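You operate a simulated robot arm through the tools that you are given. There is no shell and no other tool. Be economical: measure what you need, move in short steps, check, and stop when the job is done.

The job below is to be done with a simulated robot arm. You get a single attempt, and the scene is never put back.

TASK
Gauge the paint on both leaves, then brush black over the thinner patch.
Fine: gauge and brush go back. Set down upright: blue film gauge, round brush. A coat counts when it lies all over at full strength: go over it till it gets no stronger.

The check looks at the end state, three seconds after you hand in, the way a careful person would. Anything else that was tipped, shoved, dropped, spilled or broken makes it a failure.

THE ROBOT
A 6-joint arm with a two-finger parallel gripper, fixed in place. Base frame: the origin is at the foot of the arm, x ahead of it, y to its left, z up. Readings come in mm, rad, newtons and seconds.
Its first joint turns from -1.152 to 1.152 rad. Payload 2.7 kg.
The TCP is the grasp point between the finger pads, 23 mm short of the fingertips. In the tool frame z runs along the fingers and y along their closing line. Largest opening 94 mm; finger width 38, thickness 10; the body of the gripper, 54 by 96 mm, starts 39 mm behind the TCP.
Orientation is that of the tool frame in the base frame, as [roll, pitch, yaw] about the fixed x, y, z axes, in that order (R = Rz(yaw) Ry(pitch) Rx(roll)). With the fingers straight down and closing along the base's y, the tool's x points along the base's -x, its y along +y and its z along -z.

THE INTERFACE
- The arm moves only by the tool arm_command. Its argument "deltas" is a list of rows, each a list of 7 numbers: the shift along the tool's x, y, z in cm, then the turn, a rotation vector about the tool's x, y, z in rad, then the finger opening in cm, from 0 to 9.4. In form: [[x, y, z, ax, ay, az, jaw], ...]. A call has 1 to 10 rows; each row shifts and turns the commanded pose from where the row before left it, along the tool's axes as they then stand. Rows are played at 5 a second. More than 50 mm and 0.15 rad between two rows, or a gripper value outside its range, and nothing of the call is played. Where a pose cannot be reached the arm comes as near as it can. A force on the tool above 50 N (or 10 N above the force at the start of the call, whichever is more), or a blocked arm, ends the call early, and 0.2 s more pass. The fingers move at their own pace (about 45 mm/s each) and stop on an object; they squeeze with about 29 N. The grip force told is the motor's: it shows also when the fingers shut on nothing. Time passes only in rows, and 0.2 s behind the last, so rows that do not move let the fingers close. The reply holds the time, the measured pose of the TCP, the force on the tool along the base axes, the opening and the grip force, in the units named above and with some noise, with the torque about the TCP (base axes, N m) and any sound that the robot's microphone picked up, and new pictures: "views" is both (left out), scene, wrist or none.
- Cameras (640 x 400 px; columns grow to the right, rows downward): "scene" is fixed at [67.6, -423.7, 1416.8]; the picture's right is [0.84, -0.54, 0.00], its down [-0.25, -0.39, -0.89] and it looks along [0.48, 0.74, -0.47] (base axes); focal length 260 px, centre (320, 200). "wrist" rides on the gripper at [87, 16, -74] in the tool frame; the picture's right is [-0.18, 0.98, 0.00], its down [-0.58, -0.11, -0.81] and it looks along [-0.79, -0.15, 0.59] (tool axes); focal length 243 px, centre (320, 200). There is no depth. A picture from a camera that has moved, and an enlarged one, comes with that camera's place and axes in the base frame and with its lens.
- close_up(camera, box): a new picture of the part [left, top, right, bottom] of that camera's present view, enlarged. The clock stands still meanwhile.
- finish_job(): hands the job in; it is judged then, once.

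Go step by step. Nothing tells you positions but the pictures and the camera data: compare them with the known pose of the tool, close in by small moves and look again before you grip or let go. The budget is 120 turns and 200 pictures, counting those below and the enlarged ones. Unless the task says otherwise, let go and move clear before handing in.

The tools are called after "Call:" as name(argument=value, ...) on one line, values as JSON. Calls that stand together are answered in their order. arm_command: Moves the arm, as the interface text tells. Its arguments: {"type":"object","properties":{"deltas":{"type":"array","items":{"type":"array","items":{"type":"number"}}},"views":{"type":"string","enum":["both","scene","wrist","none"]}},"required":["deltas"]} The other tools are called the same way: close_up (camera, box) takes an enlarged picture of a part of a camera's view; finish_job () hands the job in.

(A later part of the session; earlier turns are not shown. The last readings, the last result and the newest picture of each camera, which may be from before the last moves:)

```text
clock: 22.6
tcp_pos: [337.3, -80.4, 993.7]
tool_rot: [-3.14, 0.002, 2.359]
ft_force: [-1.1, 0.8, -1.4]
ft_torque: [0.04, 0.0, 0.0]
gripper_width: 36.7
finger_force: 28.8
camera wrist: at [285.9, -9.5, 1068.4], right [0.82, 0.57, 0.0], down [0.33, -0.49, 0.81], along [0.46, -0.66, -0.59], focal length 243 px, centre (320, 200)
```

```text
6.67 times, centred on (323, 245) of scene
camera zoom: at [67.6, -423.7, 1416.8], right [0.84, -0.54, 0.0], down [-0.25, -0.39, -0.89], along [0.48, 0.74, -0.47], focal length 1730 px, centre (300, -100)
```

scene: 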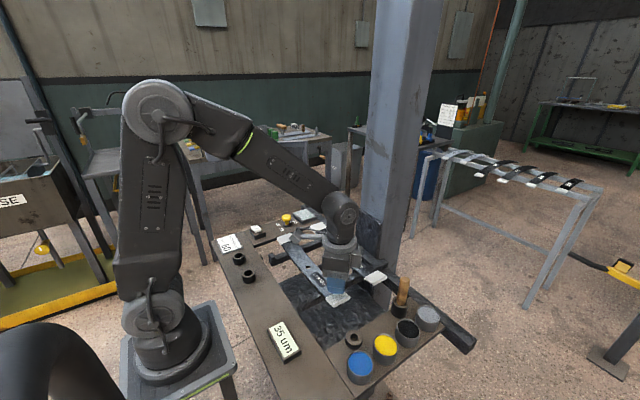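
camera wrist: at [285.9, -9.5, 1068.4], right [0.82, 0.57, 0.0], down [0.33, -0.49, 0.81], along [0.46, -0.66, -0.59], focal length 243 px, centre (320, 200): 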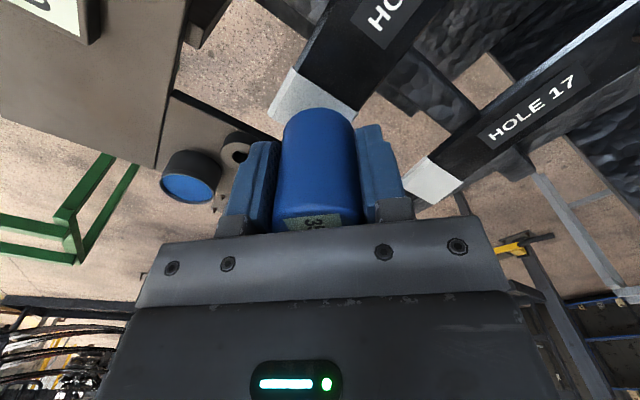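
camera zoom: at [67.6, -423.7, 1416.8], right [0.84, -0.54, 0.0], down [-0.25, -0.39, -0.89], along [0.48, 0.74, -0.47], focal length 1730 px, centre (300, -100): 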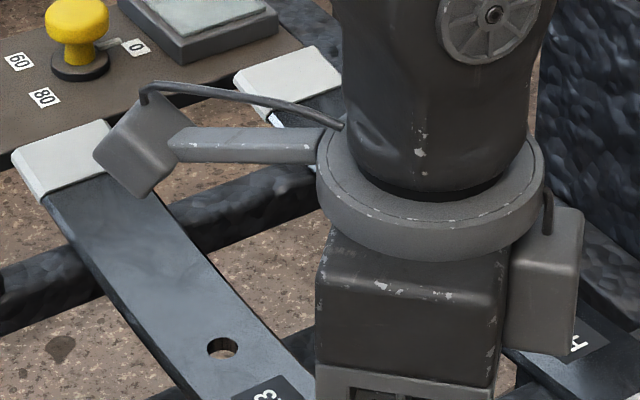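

Call:
arm_command(deltas=[[0, 0, 1.2, 0, 0, 0, 3.4], [0, 0, 0.3, 0, 0, 0, 3.4], [0, 0, 0.2, 0, 0, 0, 3.4], [0, 0, 0.2, 0, 0, 0, 3.4], [0, 0, 0.15, 0, 0, 0, 3.4], [0, 0, 0, 0, 0, 0, 3.4]], views="none")

Call:
close_up(camera="scene", box=[250, 315, 308, 365])

```text
clock: 24.0
tcp_pos: [337.1, -79.4, 971.5]
tool_rot: [3.138, 0.003, 2.359]
ft_force: [-0.8, -2.4, 26.9]
ft_torque: [-0.08, 0.08, 0.0]
gripper_width: 36.8
finger_force: 28.9
```

```text
8.00 times, centred on (279, 340) of scene
camera zoom: at [67.3, -423.7, 1416.8], right [0.84, -0.54, 0.0], down [-0.25, -0.39, -0.89], along [0.48, 0.74, -0.47], focal length 2076 px, centre (648, -920)
```

zoom: 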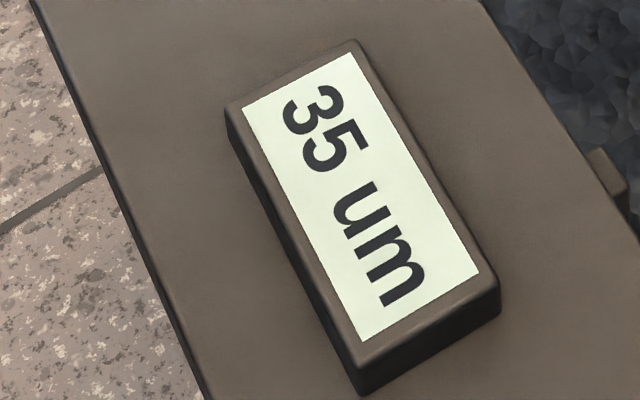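

Leaf 13 reads 35 um all over, so it is the thinner coat. Now I'll return the gauge to its ring.

Call:
arm_command(deltas=[[0, 0, -2, 0, 0, 0, 3.4], [0, 0, -3, 0, 0, 0, 3.4], [0, 0, 0, 0, 0, 0.131, 3.4], [0, 0, 0, 0, 0, 0.131, 3.4], [0, 0, 0, 0, 0, 0.131, 3.4], [0, 0, 0, 0, 0, 0.131, 3.4], [0, 0, 0, 0, 0, 0.131, 3.4], [0, 0, 0, 0, 0, 0.131, 3.4], [-4.8, -1.1, 0, 0, 0, 0, 3.4], [-4.8, -1.1, 0, 0, 0, 0, 3.4]], views="none")

Call:
arm_command(deltas=[[0, 0, 0, 0, 0, 0, 3.4]])

Call:
close_up(camera="scene", box=[300, 290, 420, 365])

```text
clock: 26.2
tcp_pos: [315.0, -177.8, 1017.7]
tool_rot: [-3.141, 0.001, 1.569]
ft_force: [-1.0, 0.6, -1.0]
ft_torque: [0.01, -0.01, 0.0]
gripper_width: 37.0
finger_force: 29.0
```

```text
clock: 26.6
tcp_pos: [315.7, -176.7, 1017.1]
tool_rot: [3.14, 0.001, 1.572]
ft_force: [-0.4, -0.4, -1.4]
ft_torque: [0.01, 0.01, 0.02]
gripper_width: 36.8
finger_force: 28.9
camera wrist: at [330.6, -91.6, 1092.7], right [0.98, -0.18, 0.0], down [-0.11, -0.58, 0.81], along [-0.15, -0.79, -0.59], focal length 243 px, centre (320, 200)
```

scene: 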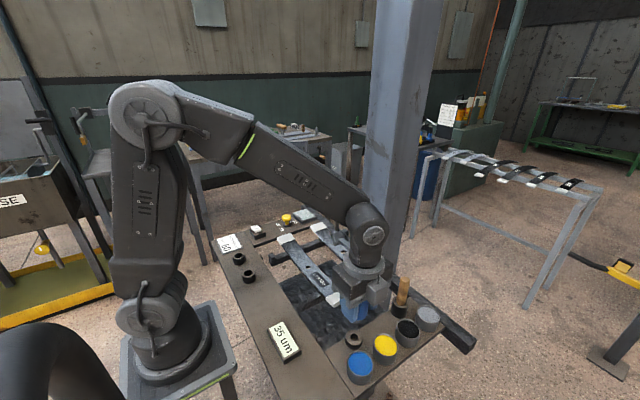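
wrist: 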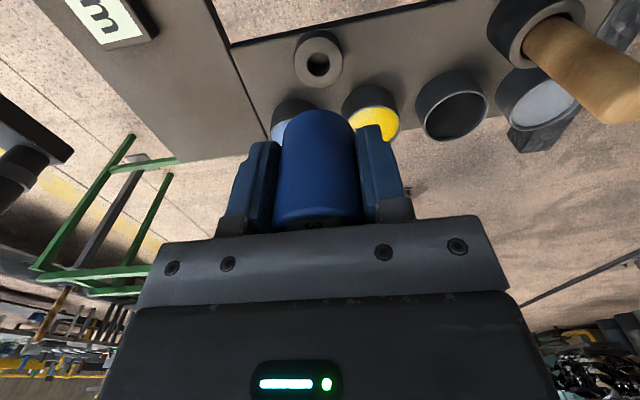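

```text
5.33 times, centred on (360, 328) of scene
camera zoom: at [67.6, -423.7, 1416.8], right [0.84, -0.54, 0.0], down [-0.25, -0.39, -0.89], along [0.48, 0.74, -0.47], focal length 1384 px, centre (107, -480)
```

zoom: 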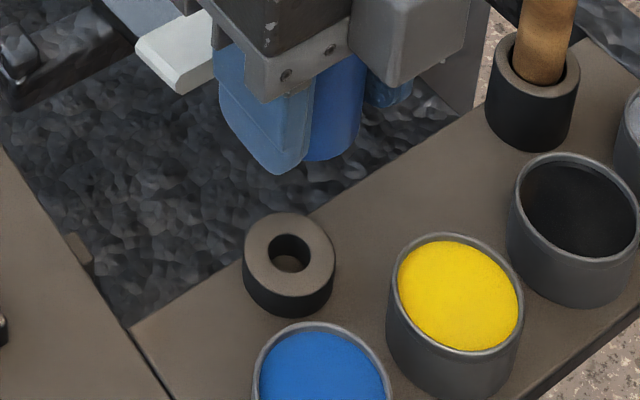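

Call:
arm_command(deltas=[[0.08, -0.1, 2.5, 0, 0, 0, 3.4], [0, 0, 2, 0, 0, 0, 3.4], [0, 0, 0, 0, 0, 0, 3.4]])

Call:
close_up(camera="scene", box=[310, 300, 406, 360])

Call:
close_up(camera="wrist", box=[240, 60, 400, 160])

```text
clock: 27.4
tcp_pos: [316.0, -175.8, 974.6]
tool_rot: [3.141, -0.002, 1.572]
ft_force: [0.1, -0.1, -1.9]
ft_torque: [0.0, 0.02, 0.0]
gripper_width: 36.8
finger_force: 29.2
camera wrist: at [330.9, -89.4, 1048.8], right [0.98, -0.18, 0.0], down [-0.11, -0.58, 0.81], along [-0.15, -0.79, -0.59], focal length 243 px, centre (320, 200)
```

scene: 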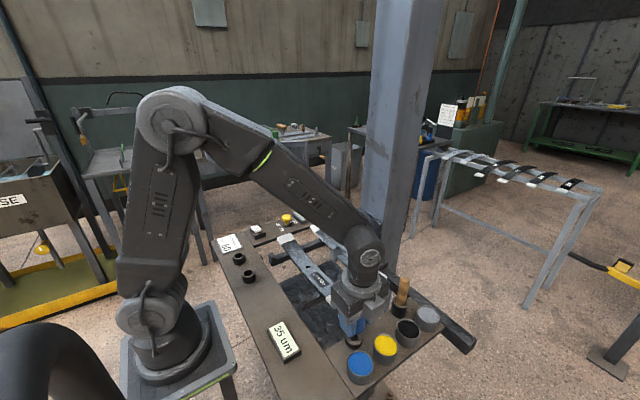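
wrist: 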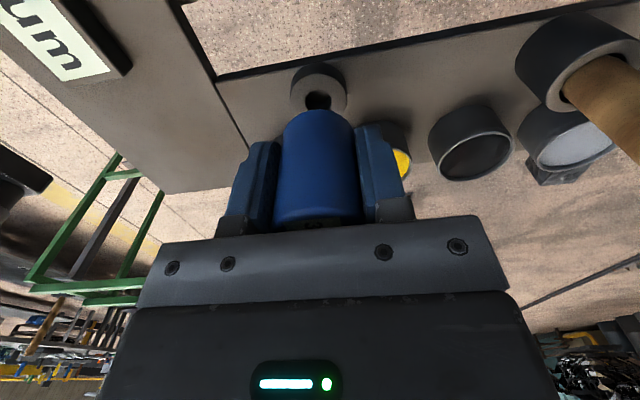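

```text
6.67 times, centred on (358, 330) of scene
camera zoom: at [67.6, -423.7, 1416.8], right [0.84, -0.54, 0.0], down [-0.25, -0.39, -0.89], along [0.48, 0.74, -0.47], focal length 1730 px, centre (67, -667)
```

zoom: 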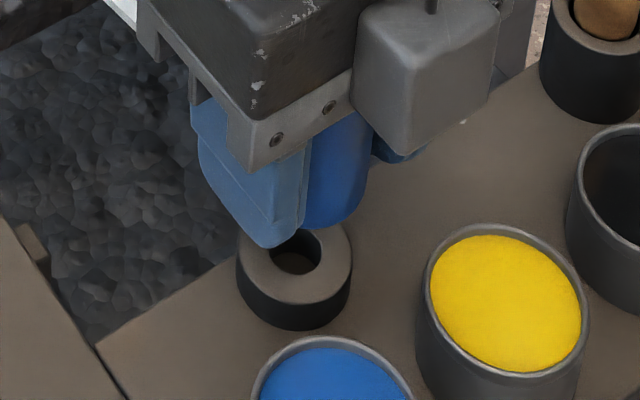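

```text
4.00 times, centred on (320, 110) of wrist
camera zoom: at [330.9, -89.4, 1048.8], right [0.98, -0.18, 0.0], down [-0.11, -0.58, 0.81], along [-0.15, -0.79, -0.59], focal length 970 px, centre (320, 560)
```

zoom: 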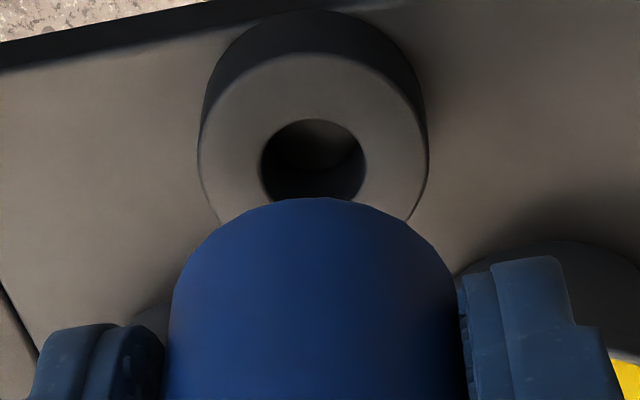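

Call:
arm_command(deltas=[[0, -0.12, 1, 0, 0, 0, 3.4], [0, 0, 0.7, 0, 0, 0, 3.4], [0, 0, 0.5, 0, 0, 0, 3.4], [0, 0, 0.3, 0, 0, 0, 3.4], [0, 0, 0, 0, 0, 0, 3.4]], views="scene")

Call:
close_up(camera="scene", box=[310, 300, 406, 360])

```text
clock: 28.6
tcp_pos: [314.4, -175.9, 949.4]
tool_rot: [3.14, 0.0, 1.571]
ft_force: [-0.2, 0.3, -1.7]
ft_torque: [-0.02, 0.0, -0.01]
gripper_width: 36.5
finger_force: 29.2
```

scene: 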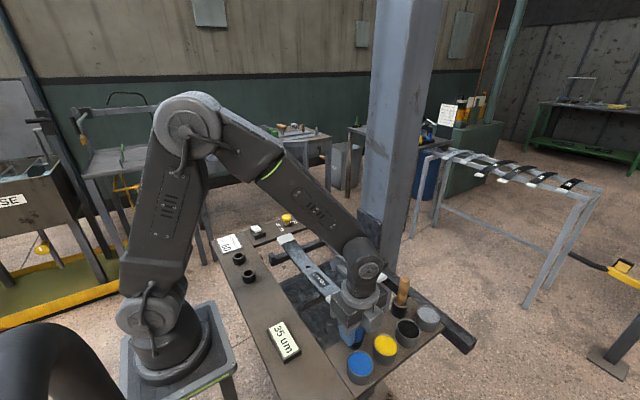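

```text
6.67 times, centred on (358, 330) of scene
camera zoom: at [67.6, -423.7, 1416.8], right [0.84, -0.54, 0.0], down [-0.25, -0.39, -0.89], along [0.48, 0.74, -0.47], focal length 1730 px, centre (67, -667)
```

zoom: 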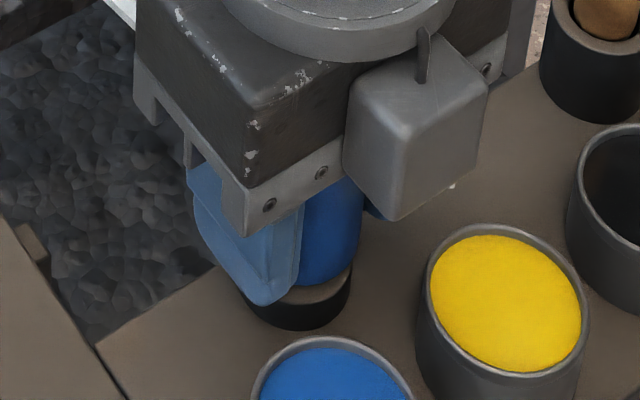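

The nose has entered the socket. I'll lower the last 2–3 mm until it seats.

Call:
arm_command(deltas=[[0, 0, 0.1, 0, 0, 0, 3.4], [0, 0, 0.1, 0, 0, 0, 3.4], [0, 0, 0, 0, 0, 0, 3.4]], views="none")

```text
clock: 29.4
tcp_pos: [314.2, -174.5, 947.6]
tool_rot: [3.141, 0.0, 1.572]
ft_force: [-0.1, -0.4, -1.1]
ft_torque: [0.0, -0.01, 0.0]
gripper_width: 36.8
finger_force: 28.9
```

Call:
arm_command(deltas=[[0, 0, 0.1, 0, 0, 0, 3.4], [0, 0, 0.05, 0, 0, 0, 3.4], [0, 0, 0, 0, 0, 0, 3.4]], views="none")

```text
clock: 30.2
tcp_pos: [314.6, -175.0, 945.4]
tool_rot: [3.14, 0.0, 1.57]
ft_force: [-0.1, -0.6, -1.4]
ft_torque: [0.0, 0.01, 0.05]
gripper_width: 36.8
finger_force: 29.2
```

Call:
arm_command(deltas=[[0, 0, 0.1, 0, 0, 0, 3.4], [0, 0, 0.1, 0, 0, 0, 3.4], [0, 0, 0, 0, 0, 0, 3.4]], views="scene")

Call:
close_up(camera="scene", box=[310, 300, 406, 360])

```text
clock: 31.0
tcp_pos: [313.5, -175.5, 944.8]
tool_rot: [3.14, -0.002, 1.57]
ft_force: [-0.1, 0.0, -2.2]
ft_torque: [-0.02, -0.03, -0.02]
gripper_width: 36.8
finger_force: 28.6
```

scene: 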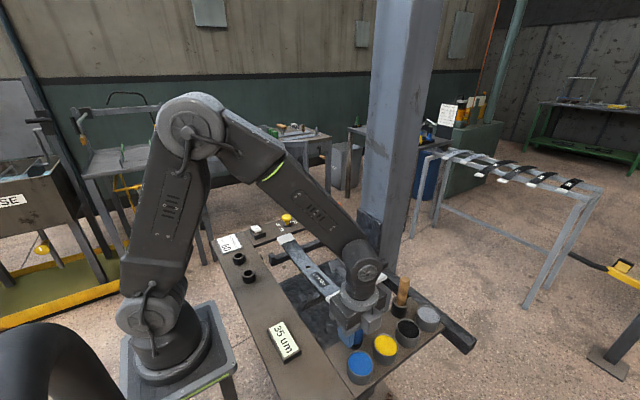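

```text
6.67 times, centred on (358, 330) of scene
camera zoom: at [67.6, -423.7, 1416.8], right [0.84, -0.54, 0.0], down [-0.25, -0.39, -0.89], along [0.48, 0.74, -0.47], focal length 1730 px, centre (67, -667)
```

zoom: 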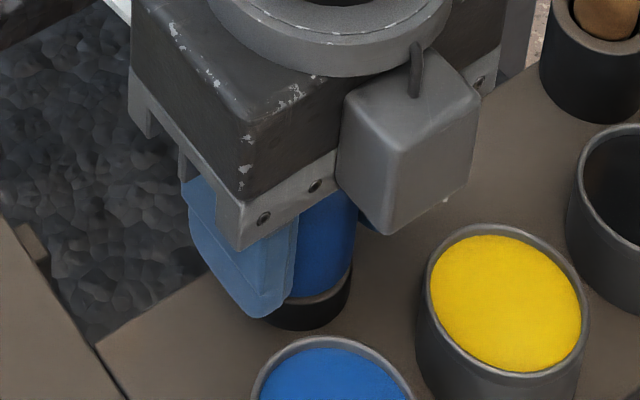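

Call:
arm_command(deltas=[[0, 0, 0.1, 0, 0, 0, 3.4], [0, 0, 0.1, 0, 0, 0, 3.4], [0, 0, 0, 0, 0, 0, 3.4]], views="none")

Call:
close_up(camera="scene", box=[330, 315, 394, 355])

```text
clock: 31.8
tcp_pos: [313.4, -174.9, 941.8]
tool_rot: [3.141, 0.0, 1.57]
ft_force: [0.6, 0.0, -0.5]
ft_torque: [0.03, 0.0, -0.03]
gripper_width: 36.9
finger_force: 29.1
```

```text
10.00 times, centred on (362, 335) of scene
camera zoom: at [67.6, -423.7, 1416.8], right [0.84, -0.54, 0.0], down [-0.25, -0.39, -0.89], along [0.48, 0.74, -0.47], focal length 2595 px, centre (-100, -1150)
```

zoom: 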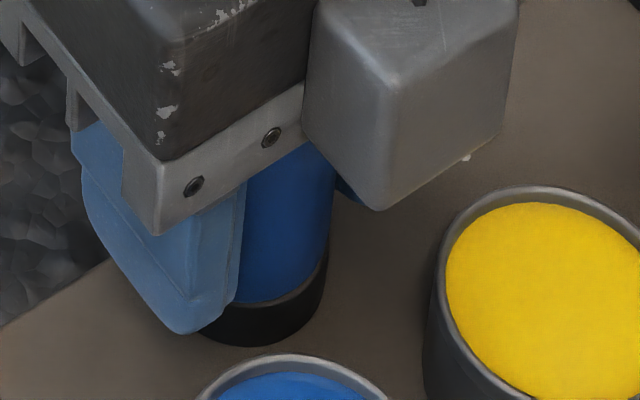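

Call:
arm_command(deltas=[[0, 0, 0.08, 0, 0, 0, 3.4], [0, 0, 0, 0, 0, 0, 3.4]], views="none")

```text
clock: 32.4
tcp_pos: [312.4, -174.9, 942.1]
tool_rot: [3.139, -0.001, 1.573]
ft_force: [-4.6, -0.1, 12.5]
ft_torque: [-0.03, 0.21, 0.0]
gripper_width: 37.0
finger_force: 29.5
```

Contact, so it is seated. I'll open and rise clear.

Call:
arm_command(deltas=[[0, 0, -0.05, 0, 0, 0, 5.5], [0, 0, 0, 0, 0, 0, 6], [0, 0, 0, 0, 0, 0, 6], [0, 0, -3, 0, 0, 0, 6], [0, 0, -3, 0, 0, 0, 6], [0, 0, -3, 0, 0, 0, 6], [0, 0, -3, 0, 0, 0, 6], [0, 0, 0, 0, 0, 0, 6]])

Call:
close_up(camera="scene", box=[310, 290, 406, 350])

Call:
close_up(camera="wrist", box=[270, 0, 590, 200])

```text
clock: 34.2
tcp_pos: [313.0, -173.6, 1061.3]
tool_rot: [3.141, -0.001, 1.572]
ft_force: [0.1, 0.8, -0.2]
ft_torque: [0.0, -0.02, 0.01]
gripper_width: 60.2
finger_force: 0.0
camera wrist: at [329.0, -89.2, 1135.6], right [0.98, -0.18, 0.0], down [-0.11, -0.58, 0.81], along [-0.15, -0.79, -0.59], focal length 243 px, centre (320, 200)
```

scene: 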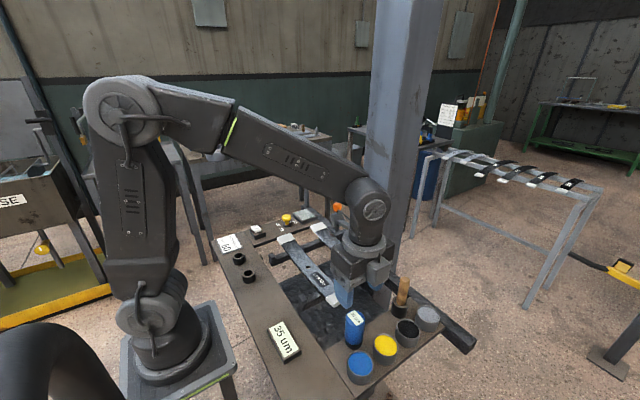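
wrist: 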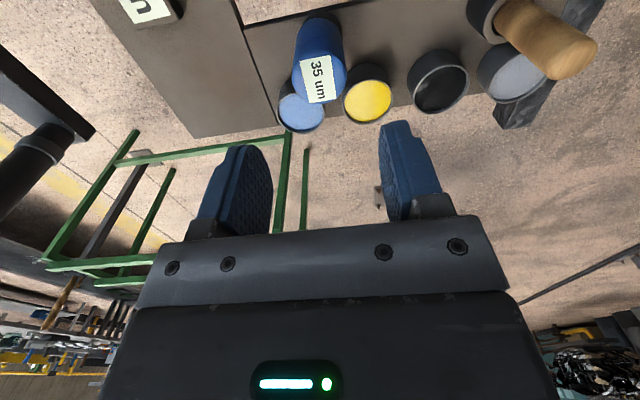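

```text
6.67 times, centred on (358, 320) of scene
camera zoom: at [67.6, -423.7, 1416.8], right [0.84, -0.54, 0.0], down [-0.25, -0.39, -0.89], along [0.48, 0.74, -0.47], focal length 1730 px, centre (67, -600)
```

zoom: 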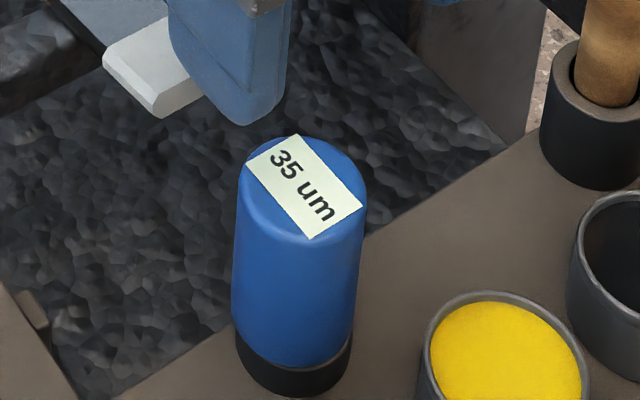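

```text
2.00 times, centred on (430, 100) of wrist
camera zoom: at [329.0, -89.2, 1135.6], right [0.98, -0.18, 0.0], down [-0.11, -0.58, 0.81], along [-0.15, -0.79, -0.59], focal length 485 px, centre (100, 400)
```

zoom: 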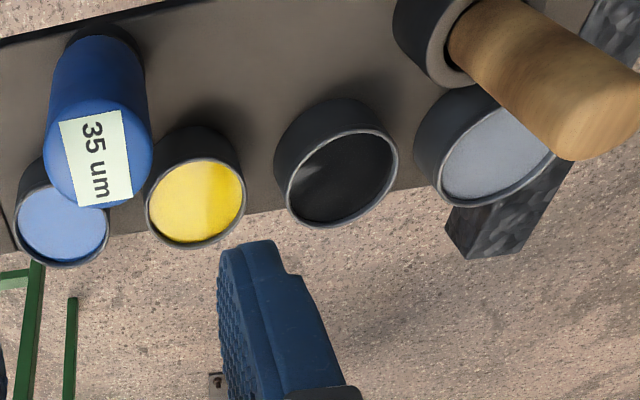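

The gauge is back and upright. Next is the brush at about (446,-175), so I'll move above it.

Call:
arm_command(deltas=[[0, 4.4, 0, 0, 0, 0, 6], [0, 4.4, 0, 0, 0, 0, 6], [0, 4.4, 0, 0, 0, 0, 6], [0, 0, 2, 0, 0, 0, 6], [0, 0, 0, 0, 0, 0, 6]])

Call:
close_up(camera="scene", box=[350, 240, 462, 310])

Call:
close_up(camera="wrist", box=[210, 0, 402, 120])

```text
clock: 35.4
tcp_pos: [446.2, -173.7, 1041.6]
tool_rot: [-3.141, 0.0, 1.571]
ft_force: [0.1, 0.6, -1.3]
ft_torque: [0.01, -0.02, -0.02]
gripper_width: 60.0
finger_force: 0.1
camera wrist: at [461.6, -88.8, 1114.3], right [0.98, -0.18, 0.0], down [-0.11, -0.58, 0.81], along [-0.15, -0.79, -0.59], focal length 243 px, centre (320, 200)
```

scene: 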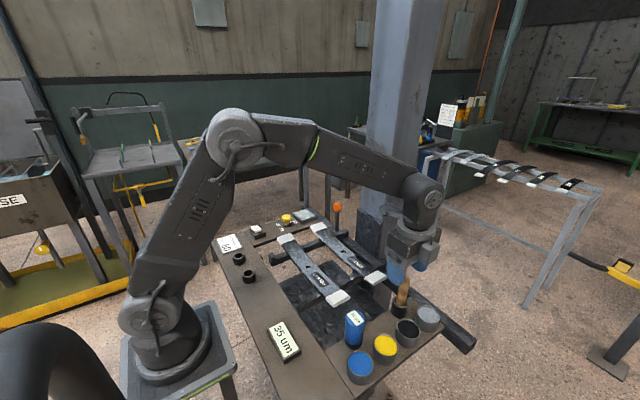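
wrist: 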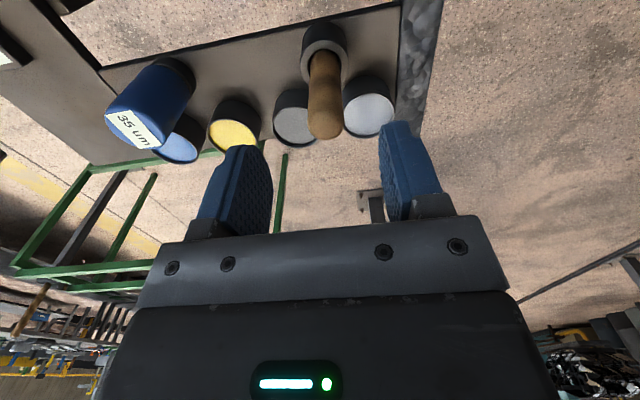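

```text
5.71 times, centred on (406, 275) of scene
camera zoom: at [67.6, -423.7, 1416.8], right [0.84, -0.54, 0.0], down [-0.25, -0.39, -0.89], along [0.48, 0.74, -0.47], focal length 1483 px, centre (-171, -229)
```

zoom: 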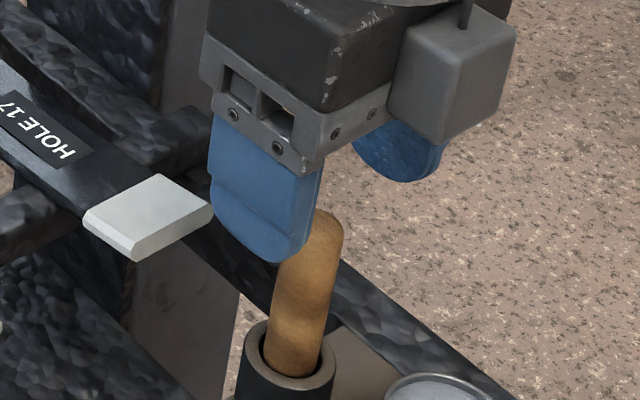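

```text
3.33 times, centred on (306, 60) of wrist
camera zoom: at [461.6, -88.8, 1114.3], right [0.98, -0.18, 0.0], down [-0.11, -0.58, 0.81], along [-0.15, -0.79, -0.59], focal length 809 px, centre (367, 667)
```

zoom: 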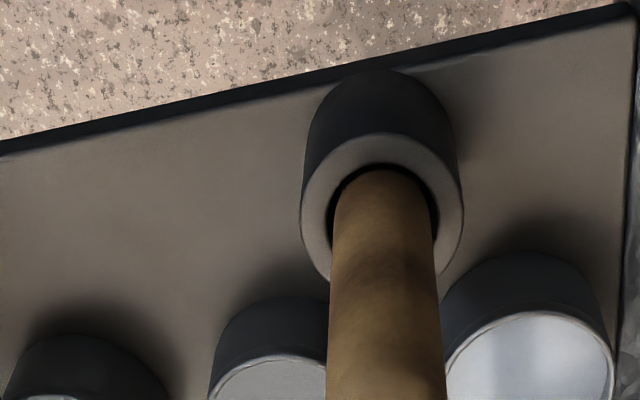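

Call:
arm_command(deltas=[[0, 0.15, 3, 0, 0, 0, 6], [0, 0, 2.5, 0, 0, 0, 6], [0, 0, 1.7, 0, 0, 0, 6], [0, 0, 0, 0, 0, 0, 6]])

Call:
close_up(camera="scene", box=[350, 250, 462, 320])

Call:
close_up(camera="wrist", box=[210, 40, 450, 190])

```text
clock: 36.4
tcp_pos: [447.3, -174.1, 966.2]
tool_rot: [-3.141, -0.001, 1.572]
ft_force: [-0.3, -1.1, 0.3]
ft_torque: [0.01, 0.0, 0.0]
gripper_width: 60.1
finger_force: 0.1
camera wrist: at [462.6, -89.7, 1041.6], right [0.98, -0.18, 0.0], down [-0.11, -0.58, 0.81], along [-0.15, -0.79, -0.59], focal length 243 px, centre (320, 200)
```

scene: 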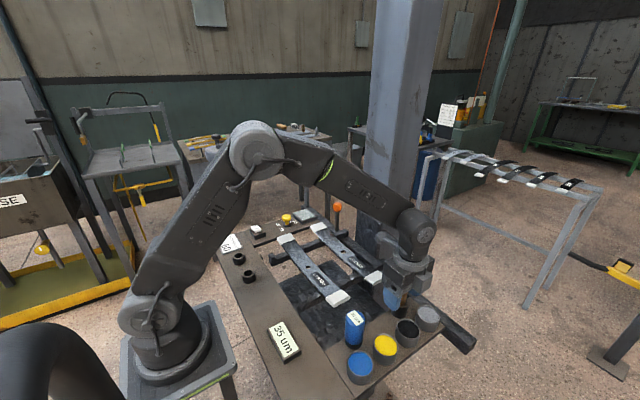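
wrist: 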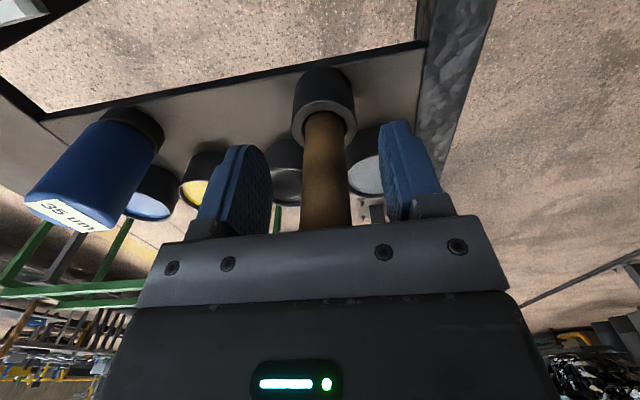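

```text
5.71 times, centred on (406, 285) of scene
camera zoom: at [67.6, -423.7, 1416.8], right [0.84, -0.54, 0.0], down [-0.25, -0.39, -0.89], along [0.48, 0.74, -0.47], focal length 1483 px, centre (-171, -286)
```

zoom: 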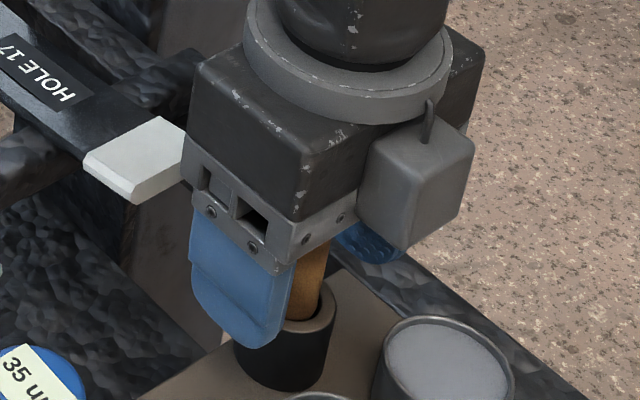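

```text
2.67 times, centred on (330, 115) of wrist
camera zoom: at [462.6, -89.7, 1041.6], right [0.98, -0.18, 0.0], down [-0.11, -0.58, 0.81], along [-0.15, -0.79, -0.59], focal length 647 px, centre (293, 427)
```

zoom: 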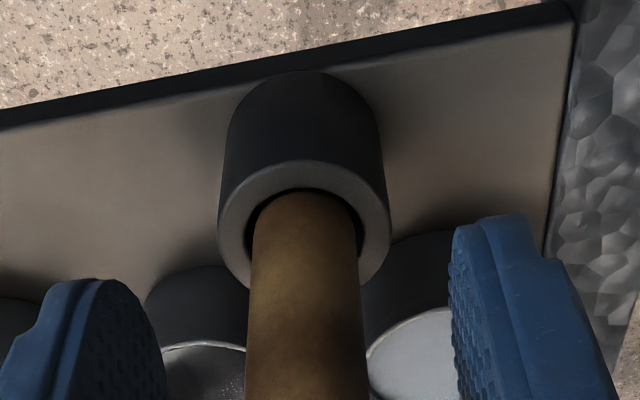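

The brush is centred between the fingers; I'll close on it and lift slightly.

Call:
arm_command(deltas=[[0, 0, 0, 0, 0, 0, 1.5], [0, 0, 0, 0, 0, 0, 1.5], [0, 0, 0, 0, 0, 0, 1.5], [0, 0, 0, 0, 0, 0, 1.5]], views="none")

Call:
arm_command(deltas=[[0, 0, -2, 0, 0, 0, 1.5], [0, 0, -3, 0, 0, 0, 1.5], [0, 0, -3, 0, 0, 0, 1.5], [0, 0, -2, 0, 0, 0, 1.5], [0, 0, 0, 0, 0, 0, 1.5]])

Call:
close_up(camera="scene", box=[350, 240, 462, 310])

```text
clock: 37.4
tcp_pos: [448.7, -174.4, 968.6]
tool_rot: [3.14, 0.001, 1.572]
ft_force: [5.8, -1.6, -1.1]
ft_torque: [-0.01, -0.2, 0.02]
gripper_width: 19.9
finger_force: 29.1
```

```text
clock: 38.6
tcp_pos: [446.7, -175.5, 1070.9]
tool_rot: [-3.141, 0.001, 1.571]
ft_force: [0.3, -0.1, -0.3]
ft_torque: [-0.02, 0.01, 0.03]
gripper_width: 19.9
finger_force: 29.7
camera wrist: at [462.5, -88.7, 1145.3], right [0.98, -0.18, 0.0], down [-0.11, -0.58, 0.81], along [-0.15, -0.79, -0.59], focal length 243 px, centre (320, 200)
```

scene: 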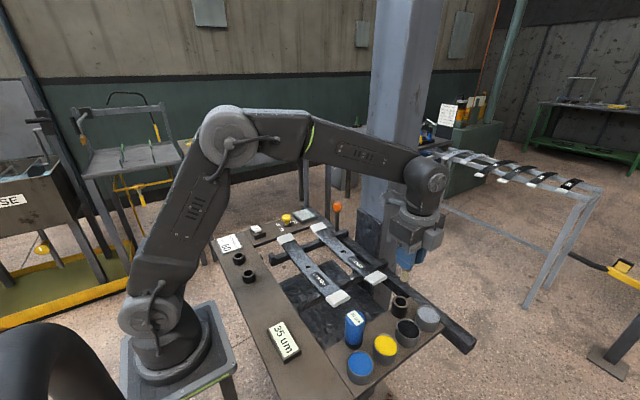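
wrist: 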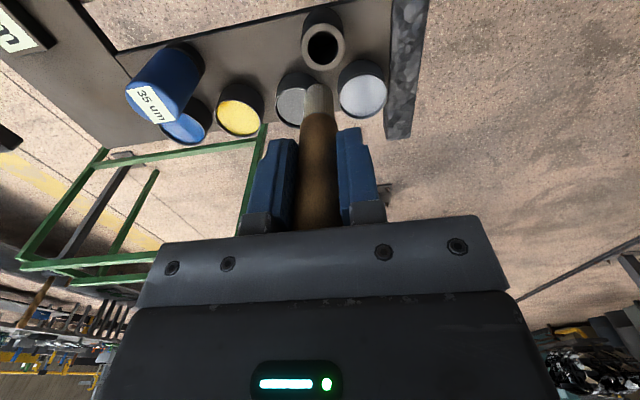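

```text
5.71 times, centred on (406, 275) of scene
camera zoom: at [67.6, -423.7, 1416.8], right [0.84, -0.54, 0.0], down [-0.25, -0.39, -0.89], along [0.48, 0.74, -0.47], focal length 1483 px, centre (-171, -229)
```

zoom: 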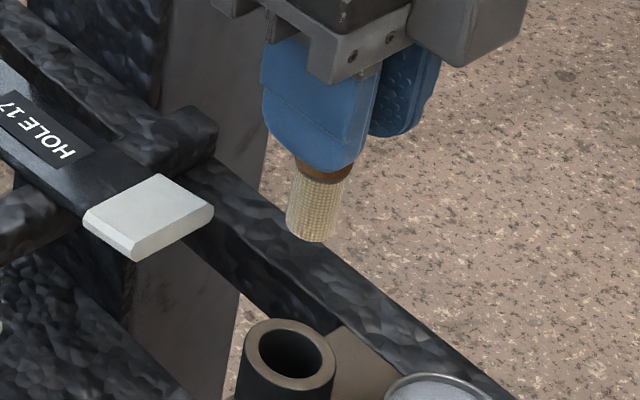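

The brush is held with its bristle tip about 71 mm below the TCP. I'll go over the black can at about (413,-226).

Call:
arm_command(deltas=[[-2.5, -1.7, 0, 0, 0, 0, 1.5], [-2.55, -1.7, 0, 0, 0, 0, 1.5], [0, 0, 3.5, 0, 0, 0, 1.5], [0, 0, 2, 0, 0, 0, 1.5], [0, 0, 0, 0, 0, 0, 1.5]])

Call:
close_up(camera="scene", box=[350, 280, 462, 350])

Call:
close_up(camera="wrist", box=[210, 40, 450, 190])

```text
clock: 39.8
tcp_pos: [414.1, -224.4, 1014.4]
tool_rot: [3.141, 0.0, 1.572]
ft_force: [-0.4, -0.2, 0.0]
ft_torque: [0.0, 0.03, -0.01]
gripper_width: 19.7
finger_force: 28.8
camera wrist: at [430.0, -138.2, 1088.8], right [0.98, -0.18, 0.0], down [-0.11, -0.58, 0.81], along [-0.15, -0.79, -0.59], focal length 243 px, centre (320, 200)
```

scene: 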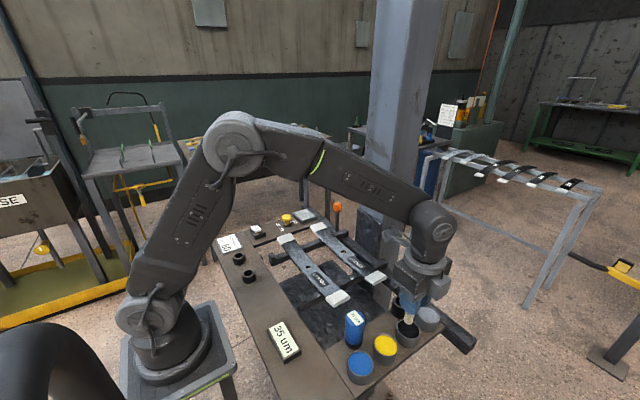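
wrist: 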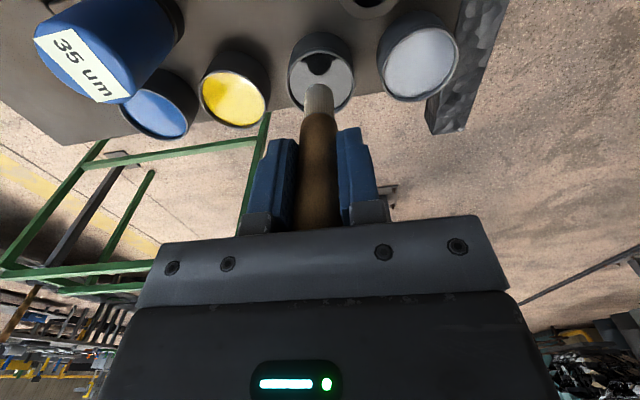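

```text
5.71 times, centred on (406, 315) of scene
camera zoom: at [67.6, -423.7, 1416.8], right [0.84, -0.54, 0.0], down [-0.25, -0.39, -0.89], along [0.48, 0.74, -0.47], focal length 1483 px, centre (-171, -457)
```

zoom: 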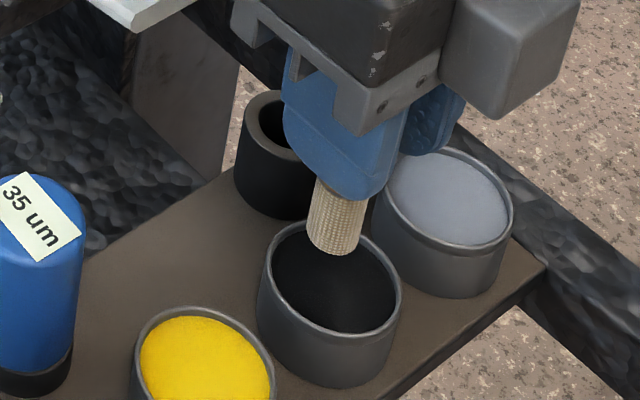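

```text
2.67 times, centred on (330, 115) of wrist
camera zoom: at [430.0, -138.2, 1088.8], right [0.98, -0.18, 0.0], down [-0.11, -0.58, 0.81], along [-0.15, -0.79, -0.59], focal length 647 px, centre (293, 427)
```

zoom: 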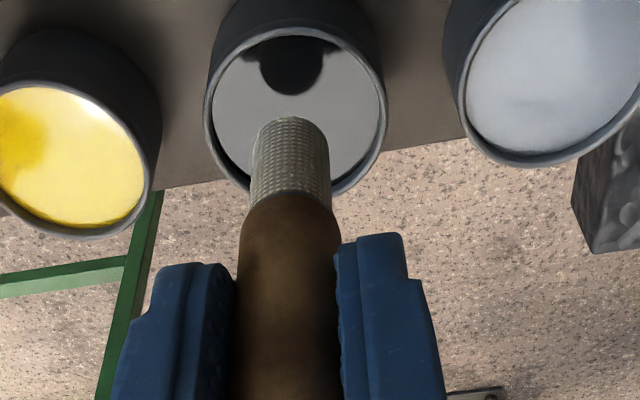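

The brush is above the can mouth. I'll dip gently.

Call:
arm_command(deltas=[[-0.12, -0.05, 1.2, 0, 0, 0, 1.5], [0, 0, 1, 0, 0, 0, 1.5], [0, 0, 0.8, 0, 0, 0, 1.5], [0, 0, 0, 0, 0, 0, 1.5], [0, 0, 0, 0, 0, 0, 1.5]])

Call:
close_up(camera="scene", box=[350, 280, 462, 350])

Call:
close_up(camera="wrist", box=[210, 40, 450, 190])

```text
clock: 41.0
tcp_pos: [413.5, -228.0, 988.9]
tool_rot: [3.132, 0.006, 1.571]
ft_force: [-7.0, -3.2, 41.7]
ft_torque: [-0.11, 0.51, 0.02]
gripper_width: 19.7
finger_force: 28.6
camera wrist: at [428.6, -142.6, 1063.3], right [0.98, -0.18, 0.01], down [-0.12, -0.58, 0.81], along [-0.14, -0.8, -0.59], focal length 243 px, centre (320, 200)
```

scene: 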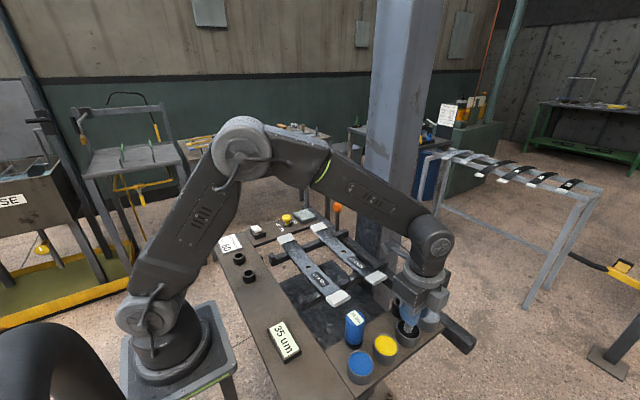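
wrist: 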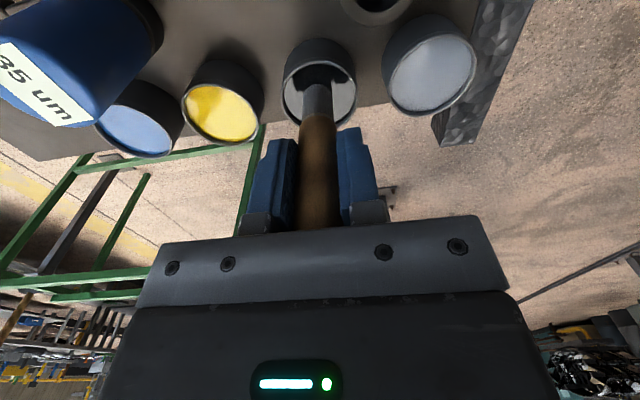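

```text
5.71 times, centred on (406, 315) of scene
camera zoom: at [66.8, -423.4, 1416.9], right [0.84, -0.54, 0.0], down [-0.25, -0.39, -0.89], along [0.48, 0.74, -0.47], focal length 1483 px, centre (-171, -457)
```

zoom: 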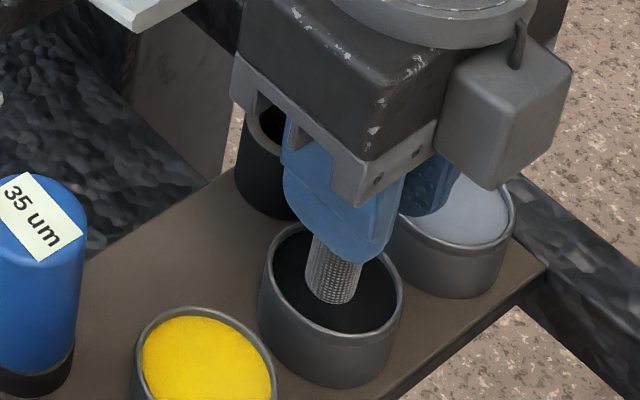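

```text
2.67 times, centred on (330, 115) of wrist
camera zoom: at [428.6, -142.6, 1063.3], right [0.98, -0.18, 0.01], down [-0.12, -0.58, 0.81], along [-0.14, -0.8, -0.59], focal length 647 px, centre (293, 427)
```

zoom: 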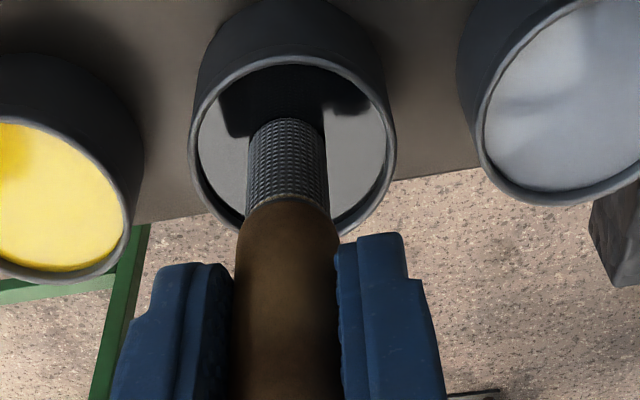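

The tip has met the can's bottom or surface and the bristles have gone dark. I'll ease off and rise.

Call:
arm_command(deltas=[[0, 0, -0.5, 0, 0, 0, 1.5], [0, 0, 0, 0, 0, 0, 1.5], [0, 0, -2.5, 0, 0, 0, 1.5], [0, 0, -3, 0, 0, 0, 1.5], [0, 0, 0, 0, 0, 0, 1.5]])

Call:
close_up(camera="scene", box=[350, 270, 462, 340])

```text
clock: 42.2
tcp_pos: [409.5, -227.1, 1043.8]
tool_rot: [-3.14, -0.001, 1.571]
ft_force: [0.8, -0.2, -0.3]
ft_torque: [-0.01, -0.01, -0.02]
gripper_width: 19.7
finger_force: 29.3
camera wrist: at [426.1, -140.9, 1118.6], right [0.98, -0.18, 0.0], down [-0.11, -0.58, 0.81], along [-0.15, -0.79, -0.59], focal length 243 px, centre (320, 200)
```

scene: 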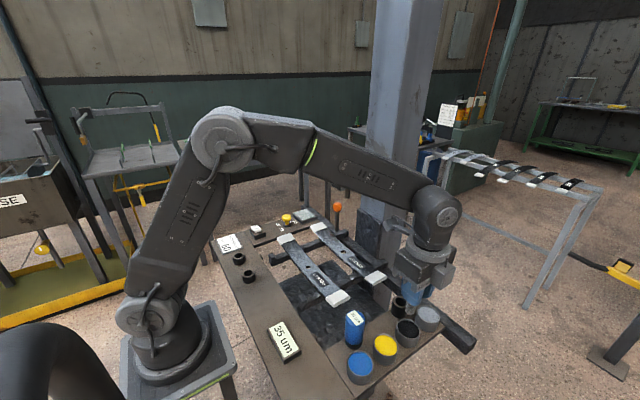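
wrist: 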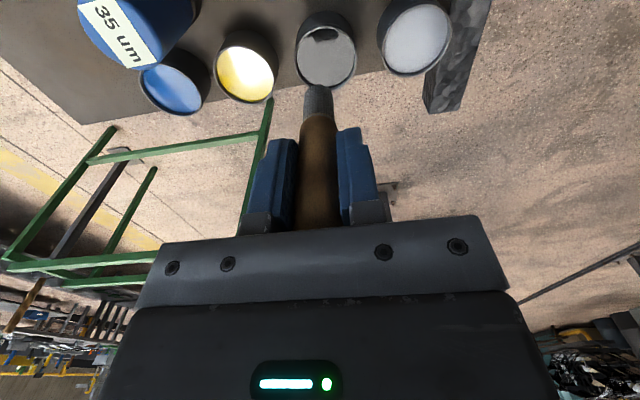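

```text
5.71 times, centred on (406, 305) of scene
camera zoom: at [67.6, -423.7, 1416.8], right [0.84, -0.54, 0.0], down [-0.25, -0.39, -0.89], along [0.48, 0.74, -0.47], focal length 1483 px, centre (-171, -400)
```

zoom: 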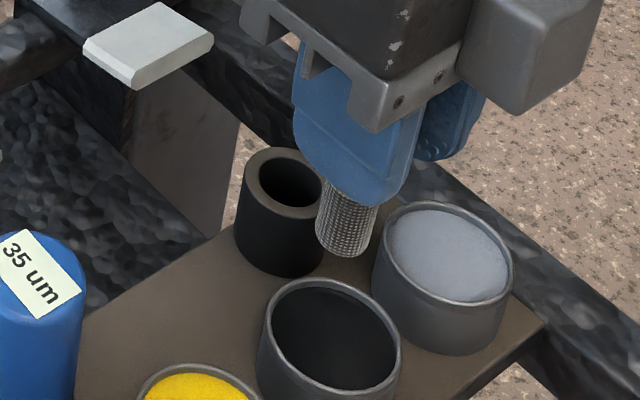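

The brush is loaded. Before touching anything, I'll study the leaves' pale areas and the finished leaves on the rack to settle what the "patch" is.

Call:
close_up(camera="scene", box=[308, 278, 356, 308])

Call:
close_up(camera="scene", box=[270, 226, 318, 256])

Call:
close_up(camera="scene", box=[430, 140, 600, 215])

Call:
close_up(camera="scene", box=[280, 225, 360, 300])

```text
13.33 times, centred on (332, 293) of scene
camera zoom: at [67.6, -423.7, 1416.8], right [0.84, -0.54, 0.0], down [-0.25, -0.39, -0.89], along [0.48, 0.74, -0.47], focal length 3460 px, centre (160, -1040)
```

zoom: 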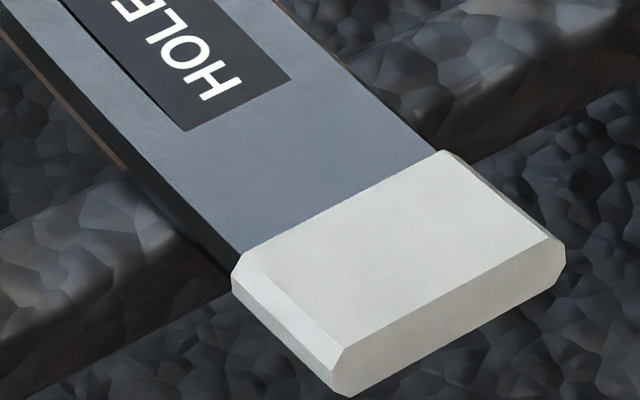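

```text
13.33 times, centred on (294, 241) of scene
camera zoom: at [67.6, -423.7, 1416.8], right [0.84, -0.54, 0.0], down [-0.25, -0.39, -0.89], along [0.48, 0.74, -0.47], focal length 3460 px, centre (667, -347)
```

zoom: 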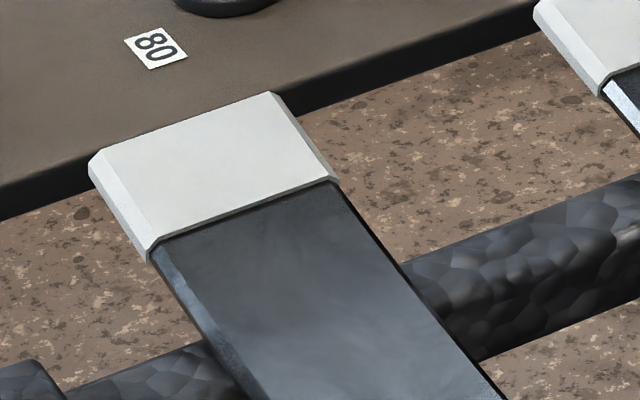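

```text
3.76 times, centred on (515, 178) of scene
camera zoom: at [67.6, -423.7, 1416.8], right [0.84, -0.54, 0.0], down [-0.25, -0.39, -0.89], along [0.48, 0.74, -0.47], focal length 977 px, centre (-414, 285)
```

zoom: 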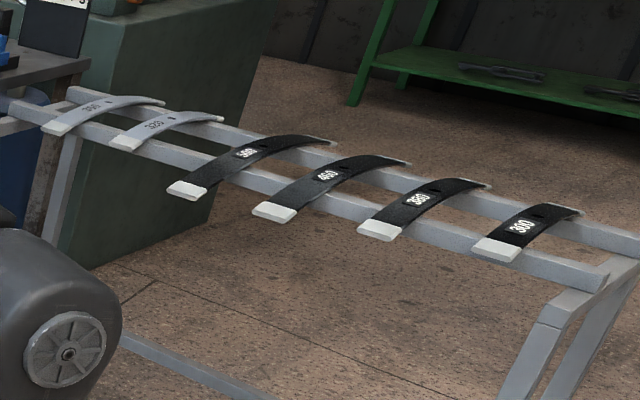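

```text
5.33 times, centred on (320, 262) of scene
camera zoom: at [67.6, -423.7, 1416.8], right [0.84, -0.54, 0.0], down [-0.25, -0.39, -0.89], along [0.48, 0.74, -0.47], focal length 1384 px, centre (320, -133)
```

zoom: 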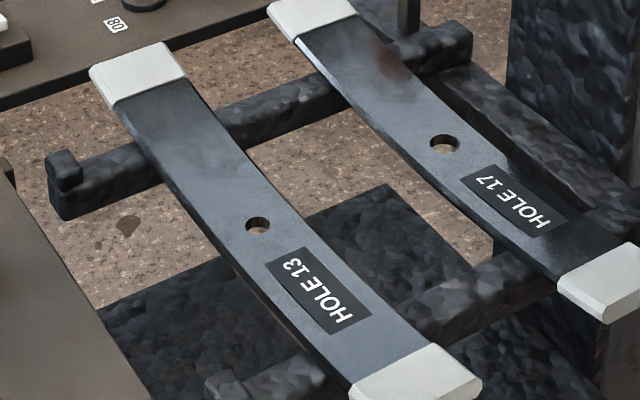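

The pale ends are the same caps found on every leaf on the rack, so the painted area is the dark blade. I'll take the brush to the free half of leaf 13 between the hole and the far cap and make one light test stroke.

Call:
arm_command(deltas=[[0, 0, -1.5, 0, 0, 0, 1.5], [4.24, -0.93, 0, 0, 0, 0, 1.5], [4.24, -0.93, 0, 0, 0, 0, 1.5], [4.24, -0.93, 0, 0, 0, 0, 1.5], [4.24, -0.93, 0, 0, 0, 0, 1.5], [4.24, -0.93, 0, 0, 0, 0, 1.5], [4.24, -0.93, 0, 0, 0, 0, 1.5], [4.24, -0.93, 0, 0, 0, 0, 1.5], [4.24, -0.93, 0, 0, 0, 0, 1.5], [0, 0, 0, 0, 0, 0, 1.5]], views="none")

Call:
arm_command(deltas=[[0, 0, 3, 0, 0, 0, 1.5], [0, 0, 2.5, 0, 0, 0, 1.5], [0, 0, 0, 0, 0, 0, 1.5]])

Call:
close_up(camera="scene", box=[260, 205, 356, 265])

Call:
close_up(camera="wrist", box=[210, 0, 450, 150])

```text
clock: 44.4
tcp_pos: [340.3, 114.0, 1062.9]
tool_rot: [-3.141, 0.0, 1.572]
ft_force: [-1.0, -0.6, -0.4]
ft_torque: [0.01, -0.04, 0.02]
gripper_width: 19.7
finger_force: 29.3
```

```text
clock: 45.2
tcp_pos: [338.4, 111.9, 1005.6]
tool_rot: [3.141, 0.0, 1.572]
ft_force: [0.1, -0.2, 0.0]
ft_torque: [-0.01, 0.0, 0.01]
gripper_width: 19.8
finger_force: 29.1
camera wrist: at [352.6, 197.7, 1080.1], right [0.98, -0.18, 0.0], down [-0.11, -0.58, 0.81], along [-0.15, -0.79, -0.59], focal length 243 px, centre (320, 200)
```

scene: 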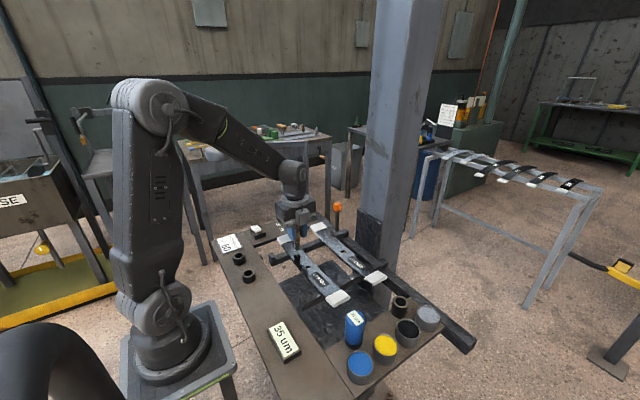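
wrist: 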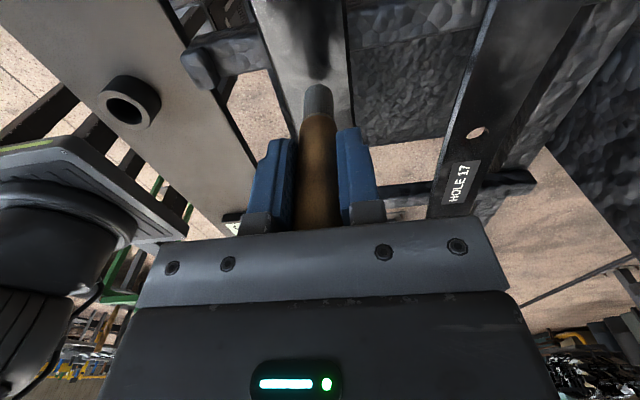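

```text
6.67 times, centred on (308, 235) of scene
camera zoom: at [67.6, -423.7, 1416.8], right [0.84, -0.54, 0.0], down [-0.25, -0.39, -0.89], along [0.48, 0.74, -0.47], focal length 1730 px, centre (400, -33)
```

zoom: 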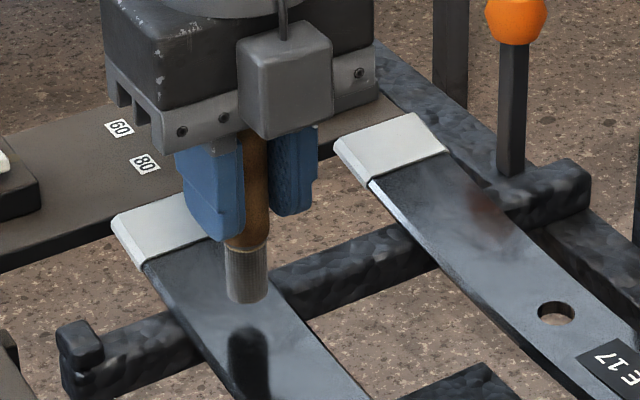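

```text
2.67 times, centred on (330, 75) of wrist
camera zoom: at [352.6, 197.7, 1080.1], right [0.98, -0.18, 0.0], down [-0.11, -0.58, 0.81], along [-0.15, -0.79, -0.59], focal length 647 px, centre (293, 533)
```

zoom: 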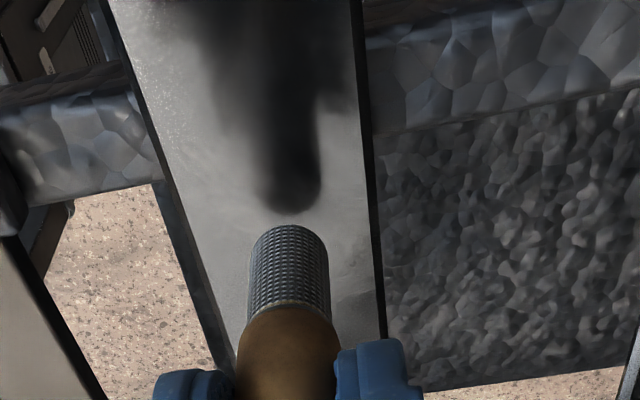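

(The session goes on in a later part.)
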